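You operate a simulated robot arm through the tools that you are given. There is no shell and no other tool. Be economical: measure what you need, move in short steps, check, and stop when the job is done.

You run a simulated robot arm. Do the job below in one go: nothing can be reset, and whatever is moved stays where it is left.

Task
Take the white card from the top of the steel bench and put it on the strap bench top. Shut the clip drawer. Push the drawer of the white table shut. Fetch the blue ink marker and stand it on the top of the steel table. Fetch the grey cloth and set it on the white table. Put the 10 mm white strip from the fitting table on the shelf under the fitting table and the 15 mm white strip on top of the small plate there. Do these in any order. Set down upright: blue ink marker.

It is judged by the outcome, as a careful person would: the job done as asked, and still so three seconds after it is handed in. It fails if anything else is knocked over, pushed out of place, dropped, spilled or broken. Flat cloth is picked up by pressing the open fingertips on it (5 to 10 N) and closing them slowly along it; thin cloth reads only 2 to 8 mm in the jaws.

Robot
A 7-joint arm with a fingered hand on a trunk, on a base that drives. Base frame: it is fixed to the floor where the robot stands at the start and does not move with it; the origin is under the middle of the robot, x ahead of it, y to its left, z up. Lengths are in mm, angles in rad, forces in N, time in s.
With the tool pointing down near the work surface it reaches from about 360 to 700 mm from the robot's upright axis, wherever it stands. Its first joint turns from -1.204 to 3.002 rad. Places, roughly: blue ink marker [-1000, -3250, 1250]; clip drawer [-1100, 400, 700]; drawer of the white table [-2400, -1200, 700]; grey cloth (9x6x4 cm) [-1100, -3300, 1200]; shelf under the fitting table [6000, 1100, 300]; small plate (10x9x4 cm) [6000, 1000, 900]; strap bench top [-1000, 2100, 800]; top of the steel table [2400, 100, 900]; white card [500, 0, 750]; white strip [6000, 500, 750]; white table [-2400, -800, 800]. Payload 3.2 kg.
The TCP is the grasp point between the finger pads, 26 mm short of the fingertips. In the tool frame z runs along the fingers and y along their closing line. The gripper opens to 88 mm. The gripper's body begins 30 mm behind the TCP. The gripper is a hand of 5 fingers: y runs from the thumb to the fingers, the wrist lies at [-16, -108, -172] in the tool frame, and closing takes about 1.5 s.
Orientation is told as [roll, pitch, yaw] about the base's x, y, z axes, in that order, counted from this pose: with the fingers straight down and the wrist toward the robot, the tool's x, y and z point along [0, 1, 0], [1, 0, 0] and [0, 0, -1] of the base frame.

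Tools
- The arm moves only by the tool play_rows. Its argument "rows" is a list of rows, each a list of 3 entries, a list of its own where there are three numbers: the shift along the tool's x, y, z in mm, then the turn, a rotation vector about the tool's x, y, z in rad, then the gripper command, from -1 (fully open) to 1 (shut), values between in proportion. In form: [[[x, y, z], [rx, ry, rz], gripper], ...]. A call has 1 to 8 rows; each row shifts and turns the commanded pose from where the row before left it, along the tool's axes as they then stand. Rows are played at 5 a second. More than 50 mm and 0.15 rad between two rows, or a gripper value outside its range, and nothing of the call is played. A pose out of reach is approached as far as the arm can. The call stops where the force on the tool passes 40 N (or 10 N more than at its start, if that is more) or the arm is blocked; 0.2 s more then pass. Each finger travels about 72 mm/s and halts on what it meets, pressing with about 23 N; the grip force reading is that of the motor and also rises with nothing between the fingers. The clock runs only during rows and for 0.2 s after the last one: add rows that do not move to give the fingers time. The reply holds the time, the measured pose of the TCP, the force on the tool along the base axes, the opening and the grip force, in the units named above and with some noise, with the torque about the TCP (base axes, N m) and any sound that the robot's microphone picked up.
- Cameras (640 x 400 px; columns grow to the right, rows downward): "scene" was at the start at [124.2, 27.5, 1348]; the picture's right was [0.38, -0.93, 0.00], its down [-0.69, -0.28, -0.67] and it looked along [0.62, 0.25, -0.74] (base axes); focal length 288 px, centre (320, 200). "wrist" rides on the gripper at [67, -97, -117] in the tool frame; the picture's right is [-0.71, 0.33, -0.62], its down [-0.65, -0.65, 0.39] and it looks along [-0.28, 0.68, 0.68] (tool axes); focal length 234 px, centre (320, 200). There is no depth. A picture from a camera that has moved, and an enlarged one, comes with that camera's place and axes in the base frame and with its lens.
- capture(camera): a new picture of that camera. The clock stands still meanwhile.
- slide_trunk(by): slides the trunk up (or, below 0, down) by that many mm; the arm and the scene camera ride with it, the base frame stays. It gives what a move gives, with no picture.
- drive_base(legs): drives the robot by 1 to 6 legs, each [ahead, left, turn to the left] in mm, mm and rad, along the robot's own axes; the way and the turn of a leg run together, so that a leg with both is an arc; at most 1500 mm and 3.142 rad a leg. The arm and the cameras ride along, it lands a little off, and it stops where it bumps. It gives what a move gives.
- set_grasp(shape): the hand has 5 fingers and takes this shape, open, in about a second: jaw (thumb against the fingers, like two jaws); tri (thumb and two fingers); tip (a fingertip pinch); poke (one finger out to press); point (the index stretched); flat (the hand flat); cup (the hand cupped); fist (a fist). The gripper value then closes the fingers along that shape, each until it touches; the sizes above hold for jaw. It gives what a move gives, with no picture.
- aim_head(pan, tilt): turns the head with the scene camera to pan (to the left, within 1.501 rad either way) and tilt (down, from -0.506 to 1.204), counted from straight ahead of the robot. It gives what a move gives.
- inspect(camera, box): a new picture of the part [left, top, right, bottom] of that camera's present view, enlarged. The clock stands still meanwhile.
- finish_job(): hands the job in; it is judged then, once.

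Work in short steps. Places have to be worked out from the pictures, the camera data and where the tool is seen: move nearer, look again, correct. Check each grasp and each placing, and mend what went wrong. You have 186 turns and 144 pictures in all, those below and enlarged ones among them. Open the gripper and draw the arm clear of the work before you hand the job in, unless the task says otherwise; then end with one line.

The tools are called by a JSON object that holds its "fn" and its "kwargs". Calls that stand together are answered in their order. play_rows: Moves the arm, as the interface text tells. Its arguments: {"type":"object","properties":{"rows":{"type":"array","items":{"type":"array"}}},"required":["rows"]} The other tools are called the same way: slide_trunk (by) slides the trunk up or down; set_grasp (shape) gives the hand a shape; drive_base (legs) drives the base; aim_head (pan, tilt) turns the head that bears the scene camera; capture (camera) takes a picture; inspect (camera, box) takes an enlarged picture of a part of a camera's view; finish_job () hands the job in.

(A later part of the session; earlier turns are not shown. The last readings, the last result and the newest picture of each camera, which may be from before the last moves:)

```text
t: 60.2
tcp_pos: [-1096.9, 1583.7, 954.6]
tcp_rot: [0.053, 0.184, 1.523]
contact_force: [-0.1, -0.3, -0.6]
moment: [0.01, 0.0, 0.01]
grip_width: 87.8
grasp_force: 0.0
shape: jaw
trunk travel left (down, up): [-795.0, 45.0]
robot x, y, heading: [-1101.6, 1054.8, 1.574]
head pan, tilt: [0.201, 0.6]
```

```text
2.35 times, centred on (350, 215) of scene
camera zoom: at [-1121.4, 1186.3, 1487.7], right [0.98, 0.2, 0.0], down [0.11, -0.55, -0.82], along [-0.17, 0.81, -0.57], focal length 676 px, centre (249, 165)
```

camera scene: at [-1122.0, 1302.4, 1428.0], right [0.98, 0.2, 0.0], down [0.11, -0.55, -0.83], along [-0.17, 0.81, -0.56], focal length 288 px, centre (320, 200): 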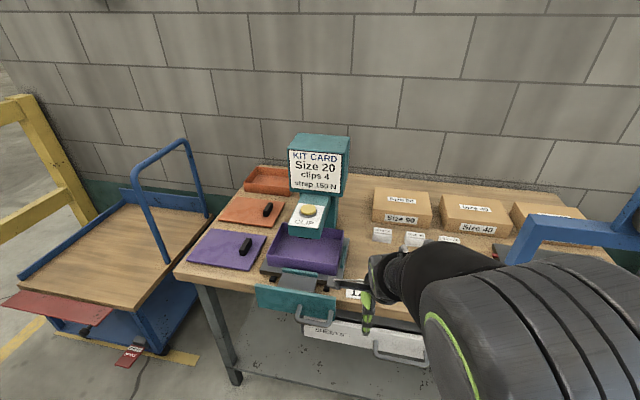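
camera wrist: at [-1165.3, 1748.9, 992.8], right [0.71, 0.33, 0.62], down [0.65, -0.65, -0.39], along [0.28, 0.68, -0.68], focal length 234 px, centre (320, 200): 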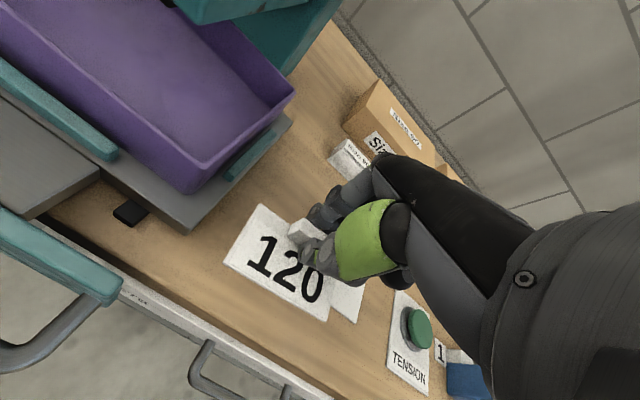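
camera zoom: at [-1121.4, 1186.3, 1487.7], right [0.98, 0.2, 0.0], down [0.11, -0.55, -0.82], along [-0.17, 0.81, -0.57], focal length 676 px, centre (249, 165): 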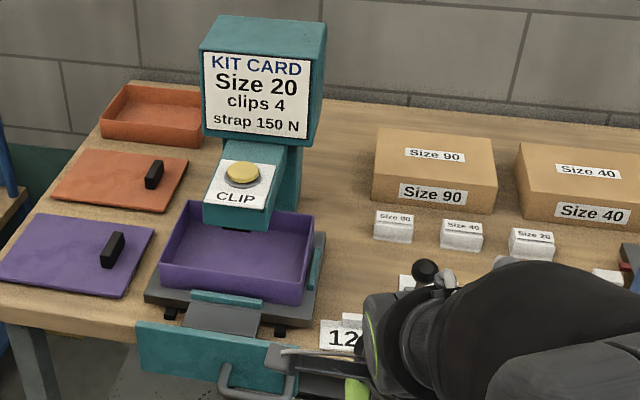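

The card lies flat on the strap bench. Next the clip drawer behind me: I turn right a quarter and look toward it with the head.

{"fn": "drive_base", "kwargs": {"legs": [[0, 0, -1.57]]}}

{"fn": "aim_head", "kwargs": {"pan": -1.5, "tilt": 0.6}}

{"fn": "capture", "kwargs": {"camera": "scene"}}

```text
t: 64.4
tcp_pos: [-573.4, 1040.0, 955.6]
tcp_rot: [0.056, 0.182, -0.052]
contact_force: [-0.1, 0.4, 0.6]
moment: [0.02, 0.0, 0.02]
grip_width: 88.0
grasp_force: 0.1
shape: jaw
trunk travel left (down, up): [-795.0, 45.0]
robot x, y, heading: [-1105.9, 1050.4, -0.001]
head pan, tilt: [0.201, 0.6]
```

```text
t: 66.2
tcp_pos: [-571.9, 1039.8, 955.8]
tcp_rot: [0.055, 0.183, -0.053]
contact_force: [0.5, 0.3, 0.5]
moment: [-0.01, -0.01, -0.02]
grip_width: 88.1
grasp_force: 0.0
shape: jaw
trunk travel left (down, up): [-795.0, 45.0]
robot x, y, heading: [-1103.1, 1050.4, -0.004]
head pan, tilt: [-1.499, 0.6]
```

```text
111 pictures are left
camera scene: at [-1047.0, 960.7, 1487.8], right [-1.0, -0.07, 0.0], down [-0.04, 0.56, -0.83], along [0.06, -0.82, -0.56], focal length 288 px, centre (320, 200)
```

scene: 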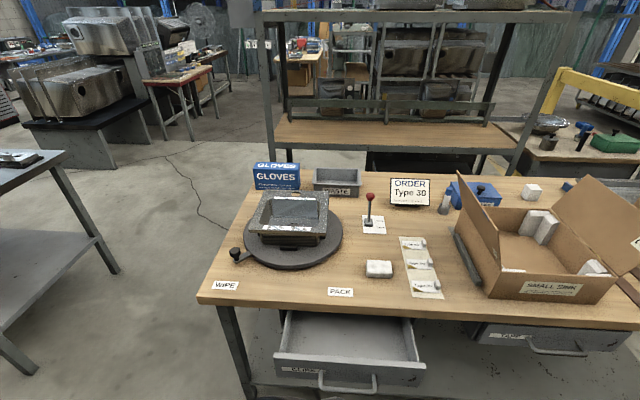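

{"fn": "inspect", "kwargs": {"camera": "scene", "box": [240, 290, 640, 400]}}

```text
1.60 times, centred on (440, 345) of scene
camera zoom: at [-1047.0, 960.7, 1487.8], right [-1.0, -0.07, 0.0], down [-0.04, 0.56, -0.83], along [0.06, -0.82, -0.56], focal length 460 px, centre (128, -32)
```

zoom: 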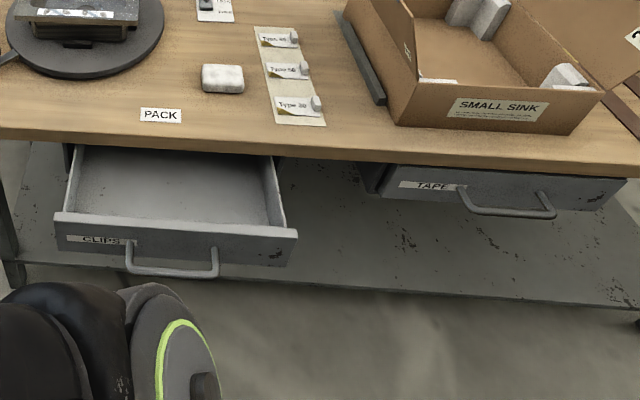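

The CLIPS drawer is the open one; its front is near y 600, handle ≈ (-1090,645,720). I move back to y≈1300, turn to face it, and straighten the hand.

{"fn": "drive_base", "kwargs": {"legs": [[10, 260, 0], [0, 0, -1.57]]}}

{"fn": "play_rows", "kwargs": {"rows": [[[0, 40, 0], [-0.09, -0.03, 0], 1], [[0, 40, 0], [-0.09, -0.03, -0.05], 1], [[0, 0, 0], [0, 0, 0], 1], [[0, 0, 0], [0, 0, 0], 1]]}}

{"fn": "aim_head", "kwargs": {"pan": 0.0, "tilt": 0.8}}

{"fn": "capture", "kwargs": {"camera": "scene"}}

```text
t: 71.9
tcp_pos: [-1114.0, 779.0, 954.7]
tcp_rot: [0.054, 0.183, -1.639]
contact_force: [-0.1, 0.1, 0.1]
moment: [-0.03, -0.01, -0.01]
grip_width: 87.8
grasp_force: 0.1
shape: jaw
trunk travel left (down, up): [-795.0, 45.0]
robot x, y, heading: [-1094.2, 1314.3, -1.589]
head pan, tilt: [-1.499, 0.6]
```

```text
t: 72.9
tcp_pos: [-1123.6, 699.1, 945.7]
tcp_rot: [0.001, 0.002, -1.605]
contact_force: [0.6, -0.8, -0.2]
moment: [0.0, -0.02, -0.02]
grip_width: 0.0
grasp_force: 22.4
shape: jaw
trunk travel left (down, up): [-795.0, 45.0]
robot x, y, heading: [-1096.8, 1310.0, -1.59]
head pan, tilt: [-1.499, 0.6]
```

```text
t: 74.5
tcp_pos: [-1122.9, 699.8, 945.5]
tcp_rot: [0.004, 0.004, -1.601]
contact_force: [0.2, -0.5, -0.3]
moment: [0.01, 0.02, 0.0]
grip_width: 0.0
grasp_force: 23.1
shape: jaw
trunk travel left (down, up): [-795.0, 45.0]
robot x, y, heading: [-1095.4, 1308.7, -1.592]
head pan, tilt: [0.0, 0.799]
```

```text
109 pictures are left
camera scene: at [-1095.4, 1178.0, 1470.9], right [-1.0, 0.02, 0.0], down [0.01, 0.72, -0.7], along [-0.01, -0.7, -0.72], focal length 288 px, centre (320, 200)
```

scene: 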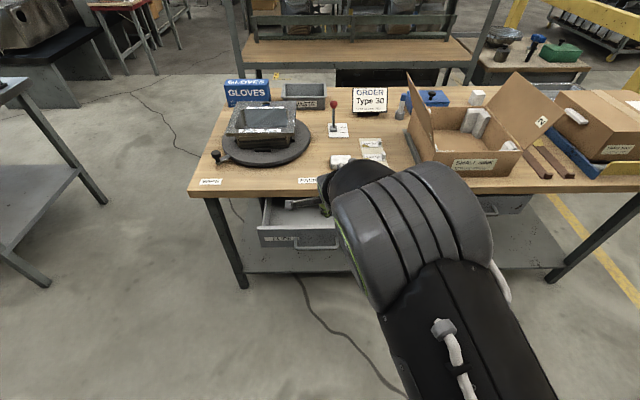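

The drawer's front top edge works out at z≈704, y≈561. I centre the hand, make a fist and lower the trunk.

{"fn": "play_rows", "kwargs": {"rows": [[[25, 0, 0], [0, 0, 0], 1], [[0, 0, 0], [0, 0, 0], 1]]}}

{"fn": "set_grasp", "kwargs": {"shape": "fist"}}

{"fn": "slide_trunk", "kwargs": {"by": -250}}

{"fn": "capture", "kwargs": {"camera": "wrist"}}

{"fn": "capture", "kwargs": {"camera": "scene"}}

```text
t: 75.1
tcp_pos: [-1101.6, 699.0, 943.0]
tcp_rot: [0.007, 0.007, -1.608]
contact_force: [0.4, 0.2, 0.9]
moment: [0.01, 0.02, -0.03]
grip_width: 0.0
grasp_force: 22.7
shape: jaw
trunk travel left (down, up): [-795.0, 45.0]
robot x, y, heading: [-1095.9, 1312.1, -1.588]
head pan, tilt: [0.0, 0.799]
```

```text
t: 76.0
tcp_pos: [-1101.0, 698.4, 944.2]
tcp_rot: [0.009, 0.007, -1.608]
contact_force: [0.4, -0.2, 0.9]
moment: [0.02, 0.01, 0.0]
grip_width: 0.3
grasp_force: 0.0
shape: fist
trunk travel left (down, up): [-795.0, 45.0]
robot x, y, heading: [-1094.5, 1309.1, -1.587]
head pan, tilt: [0.0, 0.799]
```

```text
t: 78.6
tcp_pos: [-1101.4, 697.6, 696.0]
tcp_rot: [0.009, 0.001, -1.609]
contact_force: [-0.6, -0.2, 0.1]
moment: [-0.03, 0.0, -0.01]
grip_width: 0.1
grasp_force: 0.1
shape: fist
trunk travel left (down, up): [-545.0, 295.0]
robot x, y, heading: [-1096.5, 1312.5, -1.588]
head pan, tilt: [0.0, 0.799]
```

```text
108 pictures are left
camera wrist: at [-1031.7, 794.3, 813.5], right [-0.73, -0.31, 0.62], down [-0.62, 0.68, -0.39], along [-0.3, -0.67, -0.68], focal length 234 px, centre (320, 200)
```

wrist: 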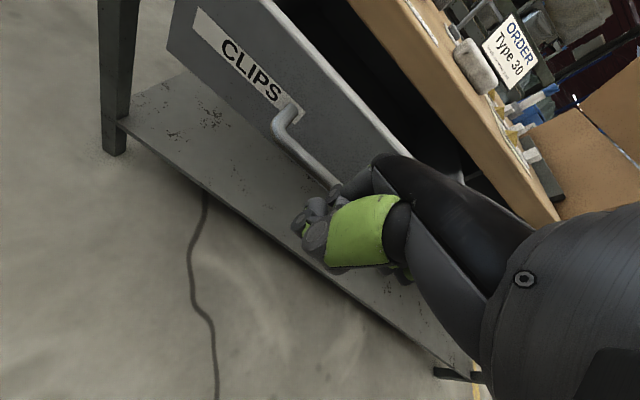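

```text
107 pictures are left
camera scene: at [-1095.3, 1178.1, 1221.0], right [-1.0, 0.02, 0.0], down [0.01, 0.72, -0.7], along [-0.01, -0.7, -0.72], focal length 288 px, centre (320, 200)
```

scene: 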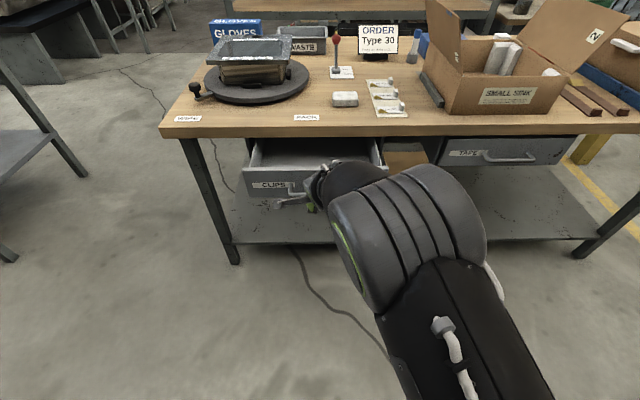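

The fist is in front of the handle. I push forward in steps.

{"fn": "play_rows", "kwargs": {"rows": [[[0, 20, 0], [0, 0, 0], 1], [[0, 20, 0], [0, 0, 0], 1], [[0, 20, 0], [0, 0, 0], 1], [[0, 20, 0], [0, 0, 0], 1]]}}

{"fn": "capture", "kwargs": {"camera": "wrist"}}

```text
t: 79.6
tcp_pos: [-1097.3, 619.2, 693.3]
tcp_rot: [-0.003, 0.002, -1.593]
contact_force: [0.0, 0.0, -0.6]
moment: [0.01, 0.02, -0.02]
grip_width: 0.0
grasp_force: 0.1
shape: fist
trunk travel left (down, up): [-545.0, 295.0]
robot x, y, heading: [-1091.0, 1311.2, -1.588]
head pan, tilt: [0.0, 0.799]
```

```text
106 pictures are left
camera wrist: at [-1027.9, 717.1, 810.3], right [-0.71, -0.32, 0.63], down [-0.64, 0.67, -0.38], along [-0.3, -0.67, -0.68], focal length 234 px, centre (320, 200)
```

wrist: 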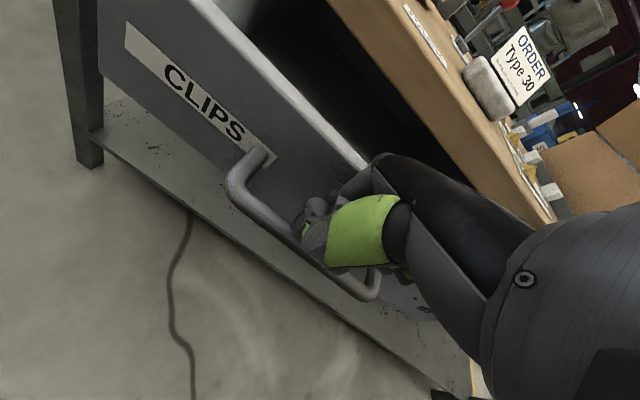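

The fist now is just in front of the drawer face. The arm is nearly stretched, so I drive ahead to push.

{"fn": "drive_base", "kwargs": {"legs": [[60, 0, 0]]}}

{"fn": "drive_base", "kwargs": {"legs": [[50, 0, 0]]}}

{"fn": "capture", "kwargs": {"camera": "wrist"}}

{"fn": "capture", "kwargs": {"camera": "scene"}}

```text
t: 80.5
tcp_pos: [-1098.6, 559.4, 692.3]
tcp_rot: [-0.006, 0.003, -1.593]
contact_force: [-0.3, -0.4, -0.3]
moment: [0.06, -0.05, 0.01]
grip_width: 0.0
grasp_force: 0.1
shape: fist
trunk travel left (down, up): [-545.0, 295.0]
robot x, y, heading: [-1094.5, 1251.0, -1.592]
head pan, tilt: [0.0, 0.799]
```

```text
t: 81.5
tcp_pos: [-1099.6, 509.1, 693.9]
tcp_rot: [-0.005, 0.004, -1.592]
contact_force: [0.5, -0.2, 0.0]
moment: [0.01, 0.01, -0.05]
grip_width: 0.0
grasp_force: 0.1
shape: fist
trunk travel left (down, up): [-545.0, 295.0]
robot x, y, heading: [-1093.3, 1201.2, -1.587]
head pan, tilt: [0.0, 0.799]
```

```text
105 pictures are left
camera wrist: at [-1030.0, 606.4, 809.6], right [-0.71, -0.32, 0.63], down [-0.64, 0.67, -0.38], along [-0.3, -0.67, -0.68], focal length 234 px, centre (320, 200)
```

wrist: 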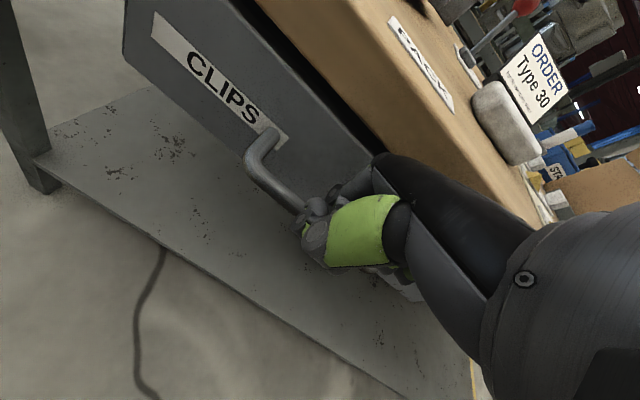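

```text
104 pictures are left
camera scene: at [-1097.3, 1066.5, 1220.7], right [-1.0, 0.02, 0.0], down [0.01, 0.72, -0.7], along [-0.01, -0.7, -0.72], focal length 288 px, centre (320, 200)
```

scene: 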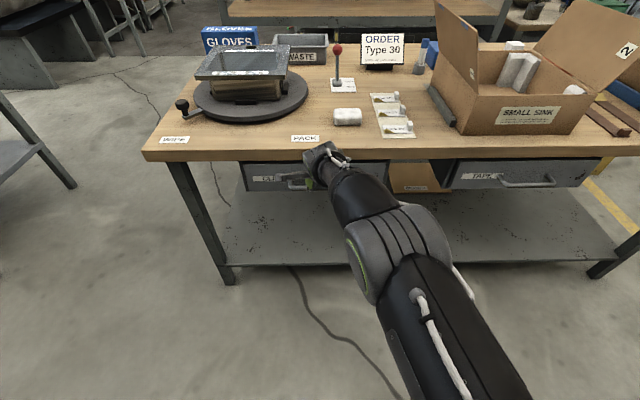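

The drawer is nearly shut. I push on gently until it meets the stop.

{"fn": "drive_base", "kwargs": {"legs": [[30, 0, 0]]}}

{"fn": "capture", "kwargs": {"camera": "wrist"}}

```text
t: 82.4
tcp_pos: [-1098.7, 492.5, 693.8]
tcp_rot: [-0.007, 0.018, -1.595]
contact_force: [-1.0, 11.3, 3.6]
moment: [-0.74, 0.02, -0.19]
grip_width: 0.2
grasp_force: 0.0
shape: fist
trunk travel left (down, up): [-545.0, 295.0]
robot x, y, heading: [-1098.2, 1178.0, -1.591]
head pan, tilt: [0.0, 0.799]
stopped in leg 1: the force on the tool passed its limit at 126 N (the readings are from after the stop); the commanded pose is now the measured one
```

```text
103 pictures are left
camera wrist: at [-1029.0, 588.9, 810.7], right [-0.71, -0.32, 0.62], down [-0.64, 0.68, -0.37], along [-0.3, -0.66, -0.69], focal length 234 px, centre (320, 200)
```

wrist: 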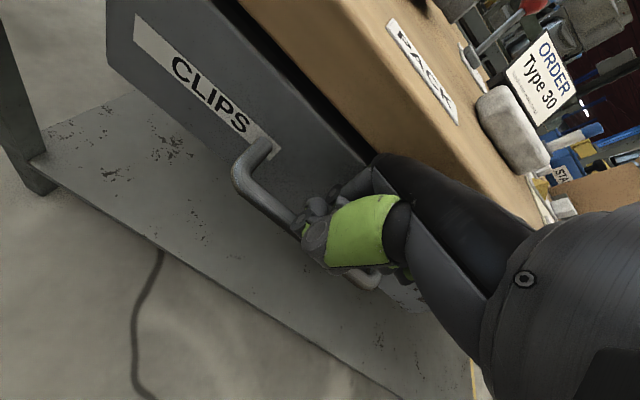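

Hit a stop. I back off and compare with the TAPE drawer from the head camera.

{"fn": "drive_base", "kwargs": {"legs": [[-250, 0, 0]]}}

{"fn": "inspect", "kwargs": {"camera": "scene", "box": [160, 60, 640, 300]}}

```text
t: 84.2
tcp_pos: [-1093.8, 740.9, 692.5]
tcp_rot: [-0.008, 0.017, -1.594]
contact_force: [-0.9, 0.4, 0.6]
moment: [-0.04, 0.03, 0.05]
grip_width: 0.2
grasp_force: 0.0
shape: fist
trunk travel left (down, up): [-545.0, 295.0]
robot x, y, heading: [-1091.5, 1423.8, -1.586]
head pan, tilt: [0.0, 0.799]
```

```text
1.33 times, centred on (400, 180) of scene
camera zoom: at [-1093.2, 1295.1, 1221.0], right [-1.0, 0.02, 0.0], down [0.01, 0.72, -0.7], along [-0.01, -0.7, -0.72], focal length 383 px, centre (213, 227)
```

zoom: 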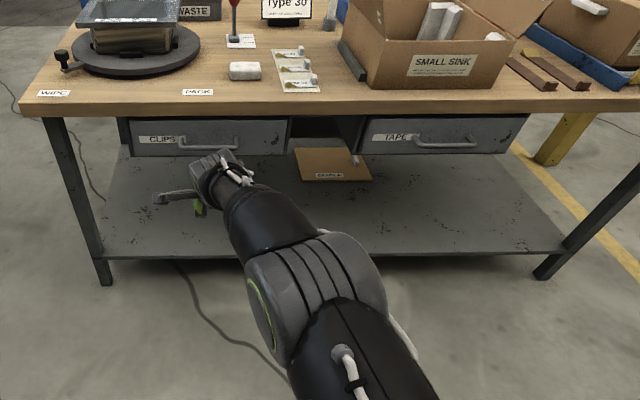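

Both drawers now look equally shut. I open the hand shape to jaw and fold the arm up compactly for travelling.

{"fn": "play_rows", "kwargs": {"rows": [[[0, 0, -48], [0, 0, 0], 1], [[0, 0, -48], [0, 0, 0], 1], [[0, 0, -48], [0, 0, 0], 1], [[0, 0, -48], [0, 0, 0], 1], [[0, 0, -48], [0, 0, 0], 1]]}}

{"fn": "play_rows", "kwargs": {"rows": [[[10, -45, 0], [0, 0, 0], 1], [[20, -45, 0], [0, 0, 0], 1], [[20, -45, 0], [0, 0, 0], 1], [[20, -45, 0], [0, 0, 0], 1], [[20, -45, 0], [0, 0, 0], 1], [[20, -45, 0], [0, 0, 0], 1], [[20, -45, 0], [0, 0, 0], 1]]}}

```text
t: 85.4
tcp_pos: [-1096.1, 751.5, 925.4]
tcp_rot: [-0.006, 0.019, -1.592]
contact_force: [-0.7, 0.0, 0.0]
moment: [-0.02, -0.01, 0.01]
grip_width: 0.0
grasp_force: 0.0
shape: fist
out of reach, approached as far as the arm can: row 5
trunk travel left (down, up): [-545.0, 295.0]
robot x, y, heading: [-1091.0, 1423.5, -1.582]
head pan, tilt: [0.0, 0.799]
```

```text
t: 87.0
tcp_pos: [-960.4, 1063.4, 929.8]
tcp_rot: [-0.006, 0.016, -1.593]
contact_force: [0.8, 1.1, 0.2]
moment: [-0.02, 0.02, -0.04]
grip_width: 0.0
grasp_force: 0.0
shape: fist
trunk travel left (down, up): [-545.0, 295.0]
robot x, y, heading: [-1091.4, 1429.0, -1.586]
head pan, tilt: [0.0, 0.799]
```

Folded well. I drive into the corridor east of the packing table and head south, then look.

{"fn": "drive_base", "kwargs": {"legs": [[0, 900, 0], [1400, 0, 0]]}}

{"fn": "aim_head", "kwargs": {"pan": -0.5, "tilt": 0.3}}

{"fn": "capture", "kwargs": {"camera": "scene"}}

```text
t: 98.3
tcp_pos: [-112.8, -368.4, 928.4]
tcp_rot: [-0.007, 0.021, -1.613]
contact_force: [0.6, 0.0, 0.1]
moment: [0.0, -0.01, 0.02]
grip_width: 0.3
grasp_force: 0.0
shape: fist
trunk travel left (down, up): [-545.0, 295.0]
robot x, y, heading: [-237.4, 1.8, -1.607]
head pan, tilt: [0.0, 0.799]
```

```text
t: 99.3
tcp_pos: [-112.3, -367.7, 929.0]
tcp_rot: [-0.007, 0.018, -1.615]
contact_force: [0.3, -0.1, -1.0]
moment: [0.0, 0.0, 0.01]
grip_width: 0.2
grasp_force: 0.1
shape: fist
trunk travel left (down, up): [-545.0, 295.0]
robot x, y, heading: [-235.0, 0.8, -1.607]
head pan, tilt: [-0.499, 0.3]
```

```text
101 pictures are left
camera scene: at [-285.5, -133.0, 1265.2], right [-0.86, 0.51, 0.0], down [0.15, 0.26, -0.95], along [-0.49, -0.82, -0.3], focal length 288 px, centre (320, 200)
```

scene: 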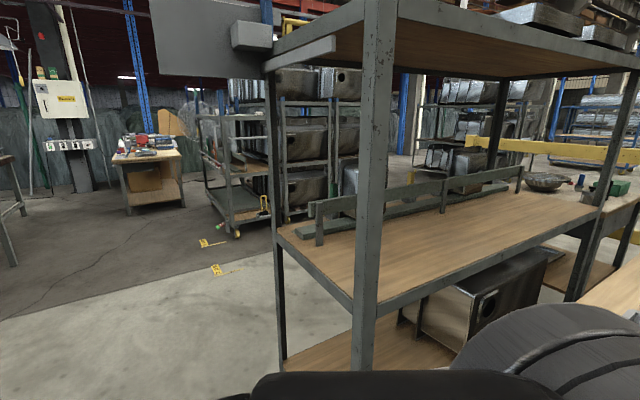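

{"fn": "inspect", "kwargs": {"camera": "scene", "box": [100, 60, 360, 240]}}

```text
2.22 times, centred on (230, 150) of scene
camera zoom: at [-285.5, -133.0, 1265.2], right [-0.86, 0.51, 0.0], down [0.15, 0.26, -0.95], along [-0.49, -0.82, -0.3], focal length 639 px, centre (520, 311)
```

zoom: 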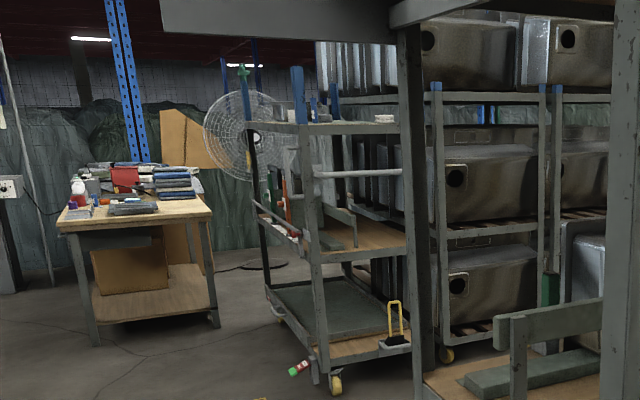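

The cart with the marker and cloth is ahead to the south. I drive south past the rack, then look west toward the white table.

{"fn": "drive_base", "kwargs": {"legs": [[1500, 0, 0.036], [520, 0, 0]]}}

{"fn": "aim_head", "kwargs": {"pan": -1.3, "tilt": 0.35}}

{"fn": "capture", "kwargs": {"camera": "scene"}}

{"fn": "aim_head", "kwargs": {"pan": -0.3, "tilt": 0.2}}

{"fn": "capture", "kwargs": {"camera": "scene"}}

```text
t: 109.4
tcp_pos: [-119.8, -2393.7, 928.7]
tcp_rot: [-0.006, 0.022, -1.568]
contact_force: [0.1, -0.3, -0.1]
moment: [-0.02, 0.02, 0.02]
grip_width: 0.2
grasp_force: 0.0
shape: fist
trunk travel left (down, up): [-545.0, 295.0]
robot x, y, heading: [-259.8, -2032.5, -1.564]
head pan, tilt: [-0.499, 0.3]
```

```text
t: 110.5
tcp_pos: [-119.1, -2392.8, 928.5]
tcp_rot: [-0.007, 0.019, -1.57]
contact_force: [0.1, 1.2, -0.5]
moment: [0.02, 0.04, 0.02]
grip_width: 0.1
grasp_force: 0.0
shape: fist
trunk travel left (down, up): [-545.0, 295.0]
robot x, y, heading: [-258.7, -2032.4, -1.561]
head pan, tilt: [-1.3, 0.351]
```

```text
99 pictures are left
camera scene: at [-348.2, -2108.5, 1260.6], right [-0.28, 0.96, 0.0], down [0.33, 0.1, -0.94], along [-0.9, -0.26, -0.34], focal length 288 px, centre (320, 200)
```

scene: 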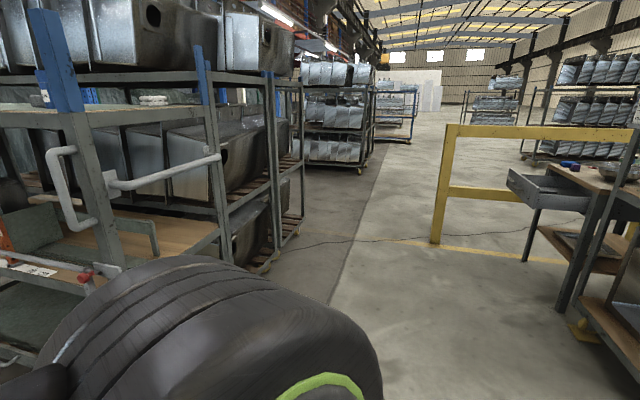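

```text
t: 111.8
tcp_pos: [-119.8, -2392.6, 928.3]
tcp_rot: [-0.007, 0.019, -1.57]
contact_force: [-0.2, -0.2, 1.0]
moment: [-0.03, 0.03, 0.02]
grip_width: 0.0
grasp_force: 0.2
shape: fist
trunk travel left (down, up): [-545.0, 295.0]
robot x, y, heading: [-261.2, -2029.1, -1.558]
head pan, tilt: [-0.3, 0.201]
```

```text
98 pictures are left
camera scene: at [-285.6, -2172.0, 1274.6], right [-0.96, 0.29, 0.0], down [0.06, 0.19, -0.98], along [-0.28, -0.94, -0.2], focal length 288 px, centre (320, 200)
```

scene: 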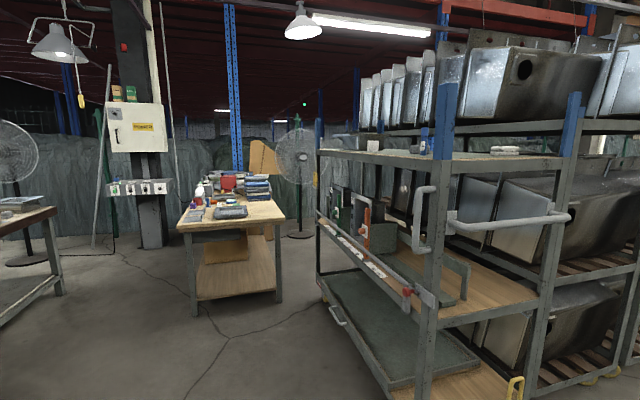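

The white table with the open drawer is to the west (drawer sticks out toward the south). I turn north and drive sideways along the aisle to face it.

{"fn": "drive_base", "kwargs": {"legs": [[0, 0, 3.13], [0, 1500, 0], [0, 600, 0]]}}

{"fn": "aim_head", "kwargs": {"pan": 0.0, "tilt": 0.5}}

{"fn": "capture", "kwargs": {"camera": "scene"}}

```text
t: 129.6
tcp_pos: [-2514.2, -1701.6, 929.4]
tcp_rot: [-0.008, 0.02, 1.581]
contact_force: [0.7, 0.0, 0.3]
moment: [-0.02, -0.02, -0.02]
grip_width: 0.0
grasp_force: 0.0
shape: fist
trunk travel left (down, up): [-545.0, 295.0]
robot x, y, heading: [-2371.2, -2064.7, 1.589]
head pan, tilt: [-0.3, 0.201]
```

```text
t: 130.4
tcp_pos: [-2514.6, -1701.7, 929.2]
tcp_rot: [-0.007, 0.02, 1.582]
contact_force: [0.0, -0.6, 0.8]
moment: [0.02, 0.03, 0.0]
grip_width: 0.0
grasp_force: 0.0
shape: fist
trunk travel left (down, up): [-545.0, 295.0]
robot x, y, heading: [-2366.6, -2065.8, 1.585]
head pan, tilt: [0.0, 0.499]
```

```text
97 pictures are left
camera scene: at [-2370.7, -1924.7, 1247.0], right [1.0, 0.02, 0.0], down [0.01, -0.48, -0.88], along [-0.01, 0.88, -0.48], focal length 288 px, centre (320, 200)
```

scene: 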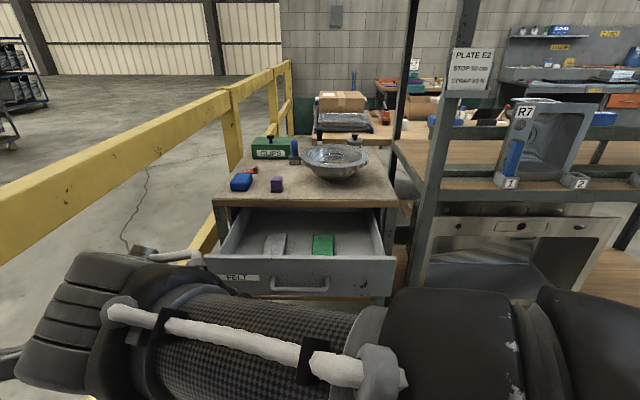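

The drawer (FELT) sticks out, front near y≈-1300, centre x≈-2430. I align the robot and extend the fist in front of it, still high.

{"fn": "drive_base", "kwargs": {"legs": [[0, 65, -0.016]]}}

{"fn": "play_rows", "kwargs": {"rows": [[[-24, 40, 0], [0, 0, 0], 1], [[-24, 40, 0], [0, 0, 0], 1], [[-24, 40, 0], [0, 0, 0], 1], [[-24, 40, 0], [0, 0, 0], 1], [[-24, 40, 0], [0, 0, 0], 1], [[-24, 40, 0], [0, 0, 0], 1], [[0, 0, 0], [0, 0, 0], 1]]}}

{"fn": "capture", "kwargs": {"camera": "wrist"}}

{"fn": "capture", "kwargs": {"camera": "scene"}}

```text
t: 131.4
tcp_pos: [-2573.6, -1700.7, 928.8]
tcp_rot: [-0.008, 0.018, 1.562]
contact_force: [-0.1, 0.6, -0.4]
moment: [0.0, -0.04, 0.02]
grip_width: 0.1
grasp_force: 0.0
shape: fist
trunk travel left (down, up): [-545.0, 295.0]
robot x, y, heading: [-2432.1, -2064.0, 1.567]
head pan, tilt: [0.0, 0.499]
```

```text
t: 133.0
tcp_pos: [-2426.8, -1463.3, 926.0]
tcp_rot: [-0.005, 0.018, 1.564]
contact_force: [-0.9, -0.6, 0.0]
moment: [-0.01, 0.0, -0.04]
grip_width: 0.1
grasp_force: 0.0
shape: fist
trunk travel left (down, up): [-545.0, 295.0]
robot x, y, heading: [-2434.4, -2063.4, 1.569]
head pan, tilt: [0.0, 0.499]
```

```text
96 pictures are left
camera wrist: at [-2494.9, -1555.9, 1043.7], right [0.71, 0.34, 0.62], down [0.65, -0.67, -0.37], along [0.29, 0.67, -0.69], focal length 234 px, centre (320, 200)
```

wrist: 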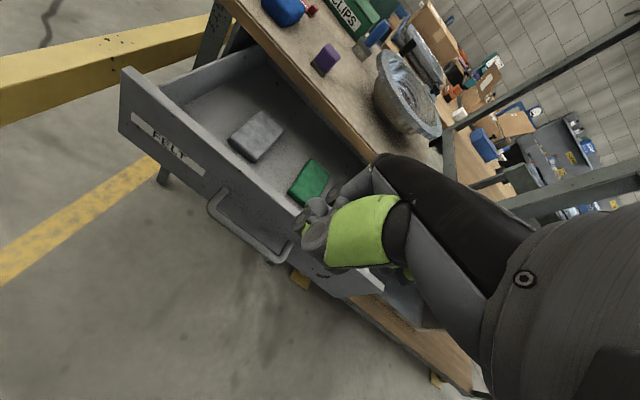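

```text
95 pictures are left
camera scene: at [-2433.3, -1926.0, 1247.0], right [1.0, 0.0, 0.0], down [0.0, -0.48, -0.88], along [0.0, 0.88, -0.48], focal length 288 px, centre (320, 200)
```

scene: 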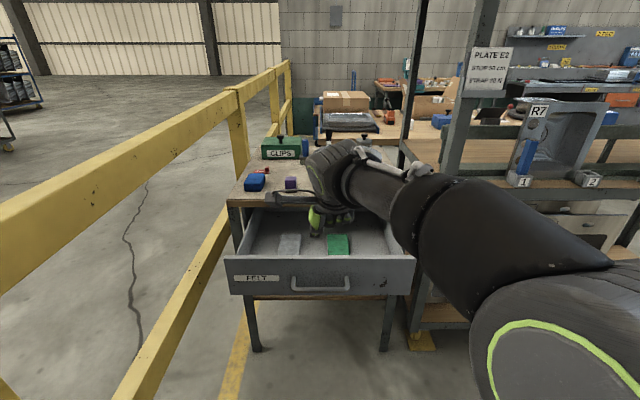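

The drawer's front top edge is at about z 767, y -1346. I back off 50 mm, lower the trunk 170 mm and look.

{"fn": "drive_base", "kwargs": {"legs": [[-50, 0, 0]]}}

{"fn": "slide_trunk", "kwargs": {"by": -170}}

{"fn": "drive_base", "kwargs": {"legs": [[110, 0, 0]]}}

{"fn": "capture", "kwargs": {"camera": "wrist"}}

```text
t: 133.9
tcp_pos: [-2426.8, -1513.2, 926.4]
tcp_rot: [-0.006, 0.019, 1.565]
contact_force: [0.4, -0.2, -0.1]
moment: [0.04, 0.01, 0.01]
grip_width: 0.1
grasp_force: 0.1
shape: fist
trunk travel left (down, up): [-545.0, 295.0]
robot x, y, heading: [-2438.1, -2116.1, 1.569]
head pan, tilt: [0.0, 0.499]
```

```text
t: 135.8
tcp_pos: [-2427.2, -1512.1, 755.9]
tcp_rot: [-0.006, 0.021, 1.564]
contact_force: [-1.6, -0.1, -0.3]
moment: [0.03, 0.01, 0.02]
grip_width: 0.1
grasp_force: 0.1
shape: fist
trunk travel left (down, up): [-375.0, 465.0]
robot x, y, heading: [-2437.2, -2113.0, 1.57]
head pan, tilt: [0.0, 0.499]
```

```text
t: 137.0
tcp_pos: [-2426.9, -1403.6, 755.3]
tcp_rot: [-0.007, 0.021, 1.565]
contact_force: [0.2, -0.7, -0.2]
moment: [0.0, 0.01, 0.02]
grip_width: 0.0
grasp_force: 0.1
shape: fist
trunk travel left (down, up): [-375.0, 465.0]
robot x, y, heading: [-2435.3, -2002.3, 1.573]
head pan, tilt: [0.0, 0.499]
```

```text
94 pictures are left
camera wrist: at [-2495.3, -1495.8, 873.1], right [0.71, 0.34, 0.62], down [0.65, -0.67, -0.37], along [0.29, 0.66, -0.69], focal length 234 px, centre (320, 200)
```

wrist: 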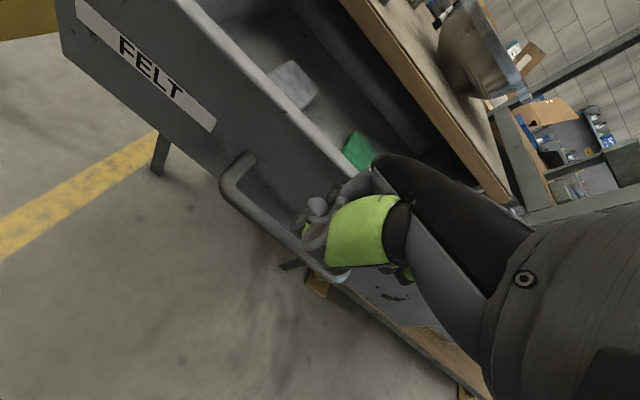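

The fist is at the drawer face. I push by driving ahead.

{"fn": "drive_base", "kwargs": {"legs": [[110, 0, 0]]}}

{"fn": "capture", "kwargs": {"camera": "wrist"}}

{"fn": "capture", "kwargs": {"camera": "scene"}}

```text
t: 138.2
tcp_pos: [-2425.9, -1292.8, 754.9]
tcp_rot: [-0.005, 0.02, 1.565]
contact_force: [-0.5, 0.4, -0.1]
moment: [-0.04, -0.02, -0.01]
grip_width: 0.1
grasp_force: 0.0
shape: fist
trunk travel left (down, up): [-375.0, 465.0]
robot x, y, heading: [-2434.4, -1895.9, 1.573]
head pan, tilt: [0.0, 0.499]
```

```text
93 pictures are left
camera wrist: at [-2494.7, -1386.0, 873.0], right [0.71, 0.34, 0.62], down [0.65, -0.67, -0.37], along [0.29, 0.66, -0.69], focal length 234 px, centre (320, 200)
```

wrist: 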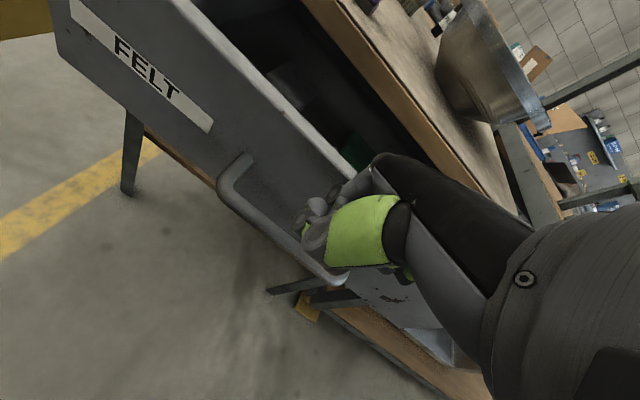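

```text
92 pictures are left
camera scene: at [-2433.0, -1755.5, 1076.8], right [1.0, 0.0, 0.0], down [0.0, -0.48, -0.88], along [0.0, 0.88, -0.48], focal length 288 px, centre (320, 200)
```

scene: 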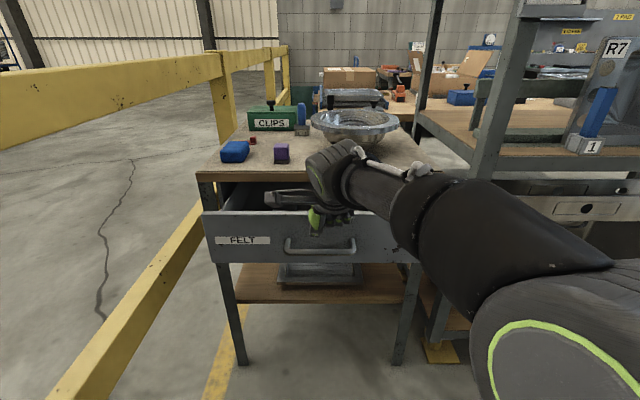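

{"fn": "drive_base", "kwargs": {"legs": [[60, 0, 0]]}}

{"fn": "drive_base", "kwargs": {"legs": [[25, 0, 0]]}}

{"fn": "capture", "kwargs": {"camera": "wrist"}}

```text
t: 139.2
tcp_pos: [-2425.7, -1232.5, 754.9]
tcp_rot: [-0.007, 0.021, 1.563]
contact_force: [0.1, 0.1, 0.7]
moment: [0.0, 0.01, -0.01]
grip_width: 0.0
grasp_force: 0.1
shape: fist
trunk travel left (down, up): [-375.0, 465.0]
robot x, y, heading: [-2432.4, -1832.0, 1.578]
head pan, tilt: [0.0, 0.499]
```

```text
t: 140.0
tcp_pos: [-2425.6, -1208.4, 754.6]
tcp_rot: [-0.007, 0.021, 1.564]
contact_force: [-0.4, 0.7, -0.8]
moment: [-0.02, 0.02, 0.0]
grip_width: 0.0
grasp_force: 0.0
shape: fist
trunk travel left (down, up): [-375.0, 465.0]
robot x, y, heading: [-2434.4, -1811.8, 1.569]
head pan, tilt: [0.0, 0.499]
```

```text
91 pictures are left
camera wrist: at [-2494.4, -1300.7, 873.0], right [0.71, 0.34, 0.62], down [0.65, -0.67, -0.37], along [0.29, 0.66, -0.69], focal length 234 px, centre (320, 200)
```

wrist: 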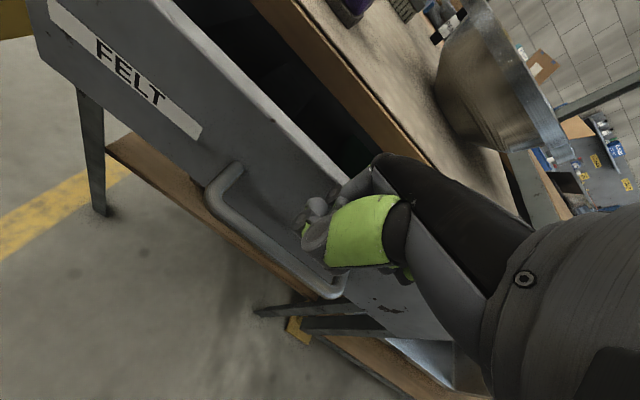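

{"fn": "drive_base", "kwargs": {"legs": [[25, 0, 0]]}}

{"fn": "drive_base", "kwargs": {"legs": [[20, 0, 0]]}}

{"fn": "capture", "kwargs": {"camera": "wrist"}}

{"fn": "capture", "kwargs": {"camera": "scene"}}

```text
t: 140.8
tcp_pos: [-2425.1, -1181.8, 755.2]
tcp_rot: [-0.007, 0.021, 1.565]
contact_force: [-0.2, 0.8, -0.7]
moment: [0.01, -0.02, 0.01]
grip_width: 0.0
grasp_force: 0.0
shape: fist
trunk travel left (down, up): [-375.0, 465.0]
robot x, y, heading: [-2436.9, -1783.9, 1.569]
head pan, tilt: [0.0, 0.499]
```

```text
t: 141.6
tcp_pos: [-2425.7, -1162.9, 755.0]
tcp_rot: [-0.006, 0.022, 1.564]
contact_force: [0.3, -0.1, -0.5]
moment: [-0.02, 0.05, -0.04]
grip_width: 0.1
grasp_force: 0.1
shape: fist
trunk travel left (down, up): [-375.0, 465.0]
robot x, y, heading: [-2432.9, -1763.3, 1.568]
head pan, tilt: [0.0, 0.499]
```

```text
90 pictures are left
camera wrist: at [-2494.3, -1255.6, 872.9], right [0.71, 0.34, 0.62], down [0.65, -0.67, -0.37], along [0.29, 0.66, -0.69], focal length 234 px, centre (320, 200)
```

wrist: 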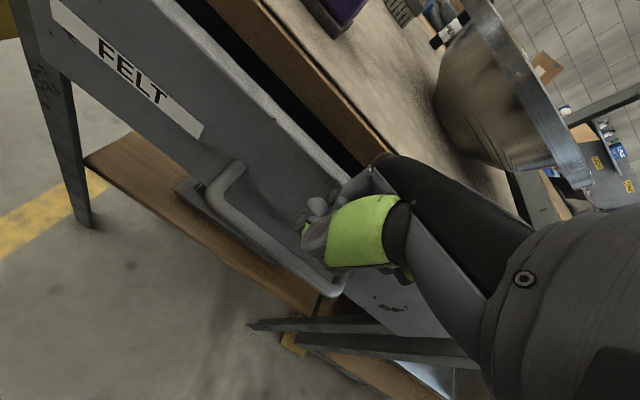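

```text
89 pictures are left
camera scene: at [-2432.9, -1625.3, 1076.8], right [1.0, 0.0, 0.0], down [0.0, -0.48, -0.88], along [0.0, 0.88, -0.48], focal length 288 px, centre (320, 200)
```

scene: 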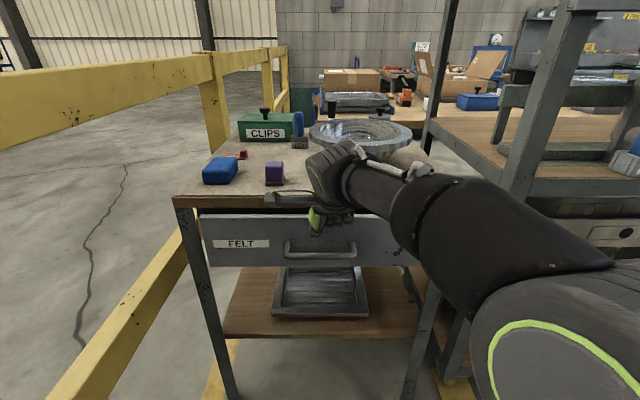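

Almost shut; a few more millimetres until the stop.

{"fn": "drive_base", "kwargs": {"legs": [[20, 0, 0]]}}

{"fn": "drive_base", "kwargs": {"legs": [[20, 0, 0]]}}

{"fn": "capture", "kwargs": {"camera": "scene"}}

```text
t: 142.4
tcp_pos: [-2425.3, -1143.2, 754.6]
tcp_rot: [-0.007, 0.021, 1.566]
contact_force: [-0.1, 1.1, -1.0]
moment: [0.02, 0.01, -0.01]
grip_width: 0.0
grasp_force: 0.2
shape: fist
trunk travel left (down, up): [-375.0, 465.0]
robot x, y, heading: [-2433.6, -1746.0, 1.568]
head pan, tilt: [0.0, 0.499]
```

```text
t: 143.3
tcp_pos: [-2427.0, -1131.9, 757.7]
tcp_rot: [-0.007, 0.027, 1.564]
contact_force: [1.4, -9.3, 4.6]
moment: [0.25, -0.04, -0.09]
grip_width: 83.4
grasp_force: 0.1
shape: fist
trunk travel left (down, up): [-375.0, 465.0]
robot x, y, heading: [-2433.1, -1727.6, 1.57]
head pan, tilt: [0.0, 0.499]
stopped in leg 1: the force on the tool passed its limit at 47 N (the readings are from after the stop); the commanded pose is now the measured one
```

```text
88 pictures are left
camera scene: at [-2432.6, -1591.9, 1077.3], right [1.0, 0.0, 0.0], down [0.0, -0.48, -0.88], along [0.0, 0.88, -0.48], focal length 288 px, centre (320, 200)
```

scene: 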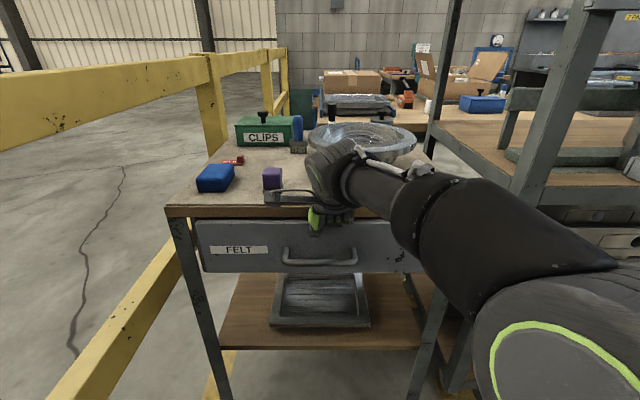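

It hit a stop. I back off and inspect the drawer.

{"fn": "drive_base", "kwargs": {"legs": [[-150, 0, 0]]}}

{"fn": "capture", "kwargs": {"camera": "wrist"}}

{"fn": "inspect", "kwargs": {"camera": "scene", "box": [180, 120, 460, 340]}}

```text
t: 144.6
tcp_pos: [-2427.0, -1279.6, 756.2]
tcp_rot: [-0.007, 0.029, 1.565]
contact_force: [0.0, 0.1, 0.7]
moment: [-0.01, -0.01, -0.03]
grip_width: 83.4
grasp_force: 0.1
shape: fist
trunk travel left (down, up): [-375.0, 465.0]
robot x, y, heading: [-2435.3, -1876.4, 1.57]
head pan, tilt: [0.0, 0.499]
```

```text
87 pictures are left
camera wrist: at [-2495.1, -1371.9, 874.5], right [0.71, 0.34, 0.62], down [0.65, -0.67, -0.37], along [0.29, 0.66, -0.69], focal length 234 px, centre (320, 200)
```

wrist: 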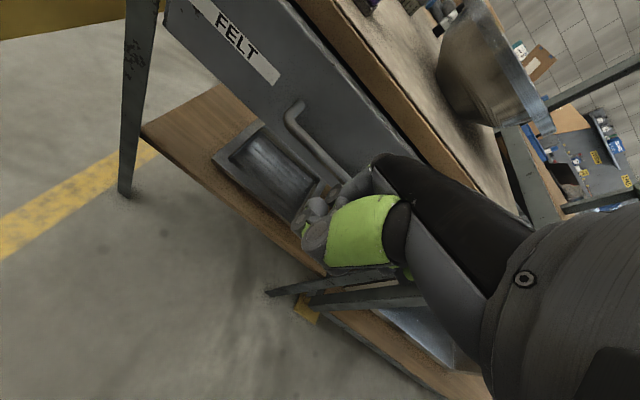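

```text
1.82 times, centred on (320, 230) of scene
camera zoom: at [-2433.0, -1740.3, 1077.0], right [1.0, 0.0, 0.0], down [0.0, -0.48, -0.88], along [0.0, 0.88, -0.48], focal length 523 px, centre (320, 146)
```

zoom: 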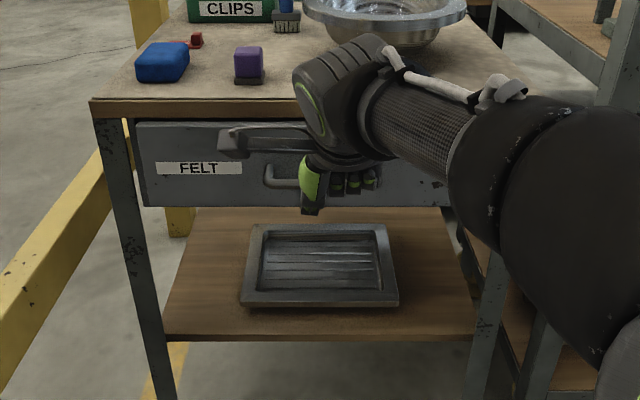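

To be sure it's the drawer stop and not the hand on the table rim, I lower the fist to handle height and push once more on the handle.

{"fn": "set_grasp", "kwargs": {"shape": "fist"}}

{"fn": "slide_trunk", "kwargs": {"by": -40}}

{"fn": "drive_base", "kwargs": {"legs": [[70, 0, 0]]}}

{"fn": "drive_base", "kwargs": {"legs": [[40, 0, 0]]}}

{"fn": "capture", "kwargs": {"camera": "wrist"}}

```text
t: 145.5
tcp_pos: [-2427.6, -1280.1, 755.7]
tcp_rot: [-0.007, 0.027, 1.563]
contact_force: [0.0, -0.3, 0.1]
moment: [0.02, -0.02, 0.0]
grip_width: 83.7
grasp_force: 0.2
shape: fist
trunk travel left (down, up): [-375.0, 465.0]
robot x, y, heading: [-2431.9, -1876.3, 1.573]
head pan, tilt: [0.0, 0.499]
```

```text
t: 146.4
tcp_pos: [-2427.1, -1279.3, 716.8]
tcp_rot: [-0.006, 0.028, 1.565]
contact_force: [0.7, 0.1, 0.3]
moment: [0.0, 0.0, 0.01]
grip_width: 83.6
grasp_force: 0.1
shape: fist
trunk travel left (down, up): [-335.0, 505.0]
robot x, y, heading: [-2432.3, -1879.2, 1.567]
head pan, tilt: [0.0, 0.499]
```

```text
t: 147.4
tcp_pos: [-2427.5, -1209.4, 715.6]
tcp_rot: [-0.006, 0.028, 1.563]
contact_force: [-0.4, 0.0, 0.3]
moment: [0.0, 0.02, 0.01]
grip_width: 83.5
grasp_force: 0.1
shape: fist
trunk travel left (down, up): [-335.0, 505.0]
robot x, y, heading: [-2433.4, -1808.1, 1.57]
head pan, tilt: [0.0, 0.499]
```

```text
t: 148.3
tcp_pos: [-2427.9, -1168.8, 715.3]
tcp_rot: [-0.007, 0.03, 1.564]
contact_force: [-0.5, 0.3, -0.5]
moment: [0.04, 0.01, 0.02]
grip_width: 83.7
grasp_force: 0.0
shape: fist
trunk travel left (down, up): [-335.0, 505.0]
robot x, y, heading: [-2433.8, -1761.7, 1.57]
head pan, tilt: [0.0, 0.499]
```

```text
85 pictures are left
camera wrist: at [-2495.0, -1261.0, 833.9], right [0.71, 0.34, 0.62], down [0.65, -0.67, -0.37], along [0.29, 0.66, -0.7], focal length 234 px, centre (320, 200)
```

wrist: 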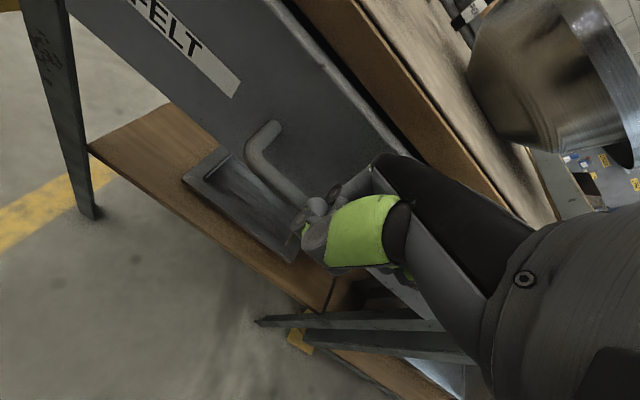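

{"fn": "drive_base", "kwargs": {"legs": [[30, 0, 0]]}}

{"fn": "drive_base", "kwargs": {"legs": [[30, 0, 0]]}}

{"fn": "capture", "kwargs": {"camera": "wrist"}}

```text
t: 149.2
tcp_pos: [-2427.5, -1147.5, 716.0]
tcp_rot: [-0.009, 0.036, 1.563]
contact_force: [1.3, -4.6, 1.1]
moment: [0.29, 0.02, -0.08]
grip_width: 83.4
grasp_force: 0.2
shape: fist
trunk travel left (down, up): [-335.0, 505.0]
robot x, y, heading: [-2432.4, -1745.0, 1.566]
head pan, tilt: [0.0, 0.499]
stopped in leg 1: the force on the tool passed its limit at 70 N (the readings are from after the stop); the commanded pose is now the measured one
```

```text
t: 149.9
tcp_pos: [-2426.8, -1148.2, 716.6]
tcp_rot: [-0.012, 0.05, 1.561]
contact_force: [2.3, -21.6, 7.1]
moment: [1.3, 0.03, -0.32]
grip_width: 83.7
grasp_force: 0.1
shape: fist
trunk travel left (down, up): [-335.0, 505.0]
robot x, y, heading: [-2435.7, -1737.1, 1.571]
head pan, tilt: [0.0, 0.499]
stopped in leg 1: the force on the tool passed its limit at 58 N (the readings are from after the stop); the commanded pose is now the measured one
```

```text
84 pictures are left
camera wrist: at [-2495.8, -1237.0, 837.1], right [0.71, 0.36, 0.61], down [0.65, -0.68, -0.35], along [0.29, 0.64, -0.71], focal length 234 px, centre (320, 200)
```

wrist: 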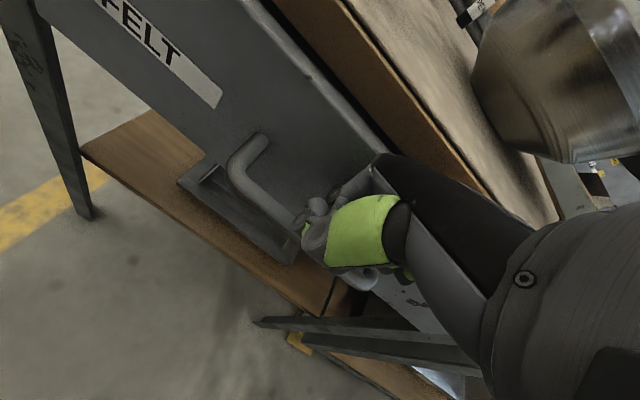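

The handle is against its stop, so the drawer is shut. I back off, fold the arm, set jaw shape and raise the trunk.

{"fn": "drive_base", "kwargs": {"legs": [[-330, 0, 0]]}}

{"fn": "play_rows", "kwargs": {"rows": [[[22, -38, 0], [-0.04, 0, 0], -1], [[22, -38, 0], [0, 0, 0], -1], [[22, -38, 0], [0, 0, 0], -1], [[22, -38, 0], [0, 0, 0], -1], [[22, -38, 0], [0, 0, 0], -1], [[22, -38, 0], [0, 0, 0], -1]]}}

{"fn": "set_grasp", "kwargs": {"shape": "jaw"}}

{"fn": "slide_trunk", "kwargs": {"by": 480}}

{"fn": "inspect", "kwargs": {"camera": "scene", "box": [120, 120, 520, 370]}}

```text
t: 152.1
tcp_pos: [-2427.8, -1474.9, 712.5]
tcp_rot: [-0.01, 0.056, 1.56]
contact_force: [-0.3, 0.8, -0.4]
moment: [0.03, 0.02, -0.01]
grip_width: 83.4
grasp_force: 0.0
shape: fist
trunk travel left (down, up): [-335.0, 505.0]
robot x, y, heading: [-2434.7, -2066.5, 1.568]
head pan, tilt: [0.0, 0.499]
```

```text
t: 153.5
tcp_pos: [-2562.4, -1701.5, 716.3]
tcp_rot: [-0.011, 0.016, 1.561]
contact_force: [1.5, -0.8, 0.0]
moment: [-0.03, -0.02, 0.01]
grip_width: 83.4
grasp_force: 0.0
shape: fist
trunk travel left (down, up): [-335.0, 505.0]
robot x, y, heading: [-2435.0, -2064.2, 1.569]
head pan, tilt: [0.0, 0.499]
```

```text
t: 154.4
tcp_pos: [-2561.0, -1701.7, 715.9]
tcp_rot: [-0.01, 0.015, 1.559]
contact_force: [-0.3, 0.1, 0.4]
moment: [0.0, 0.01, -0.02]
grip_width: 88.1
grasp_force: 0.1
shape: jaw
trunk travel left (down, up): [-335.0, 505.0]
robot x, y, heading: [-2436.1, -2063.7, 1.572]
head pan, tilt: [0.0, 0.499]
```

```text
refused: 480 is not a number from -400 to 400
```

```text
1.60 times, centred on (320, 245) of scene
camera zoom: at [-2433.2, -1927.6, 1036.9], right [1.0, 0.0, 0.0], down [0.0, -0.48, -0.88], along [0.0, 0.88, -0.48], focal length 460 px, centre (320, 128)
```

zoom: 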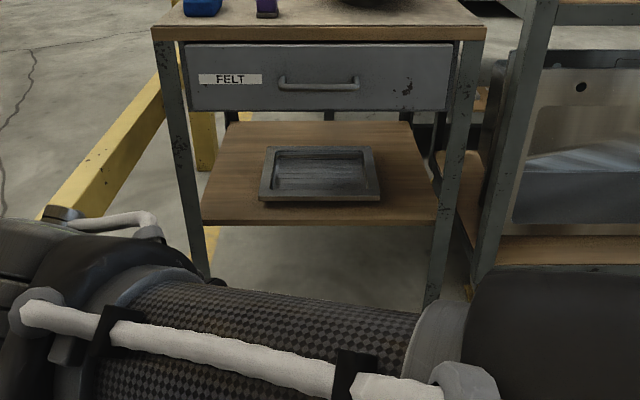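

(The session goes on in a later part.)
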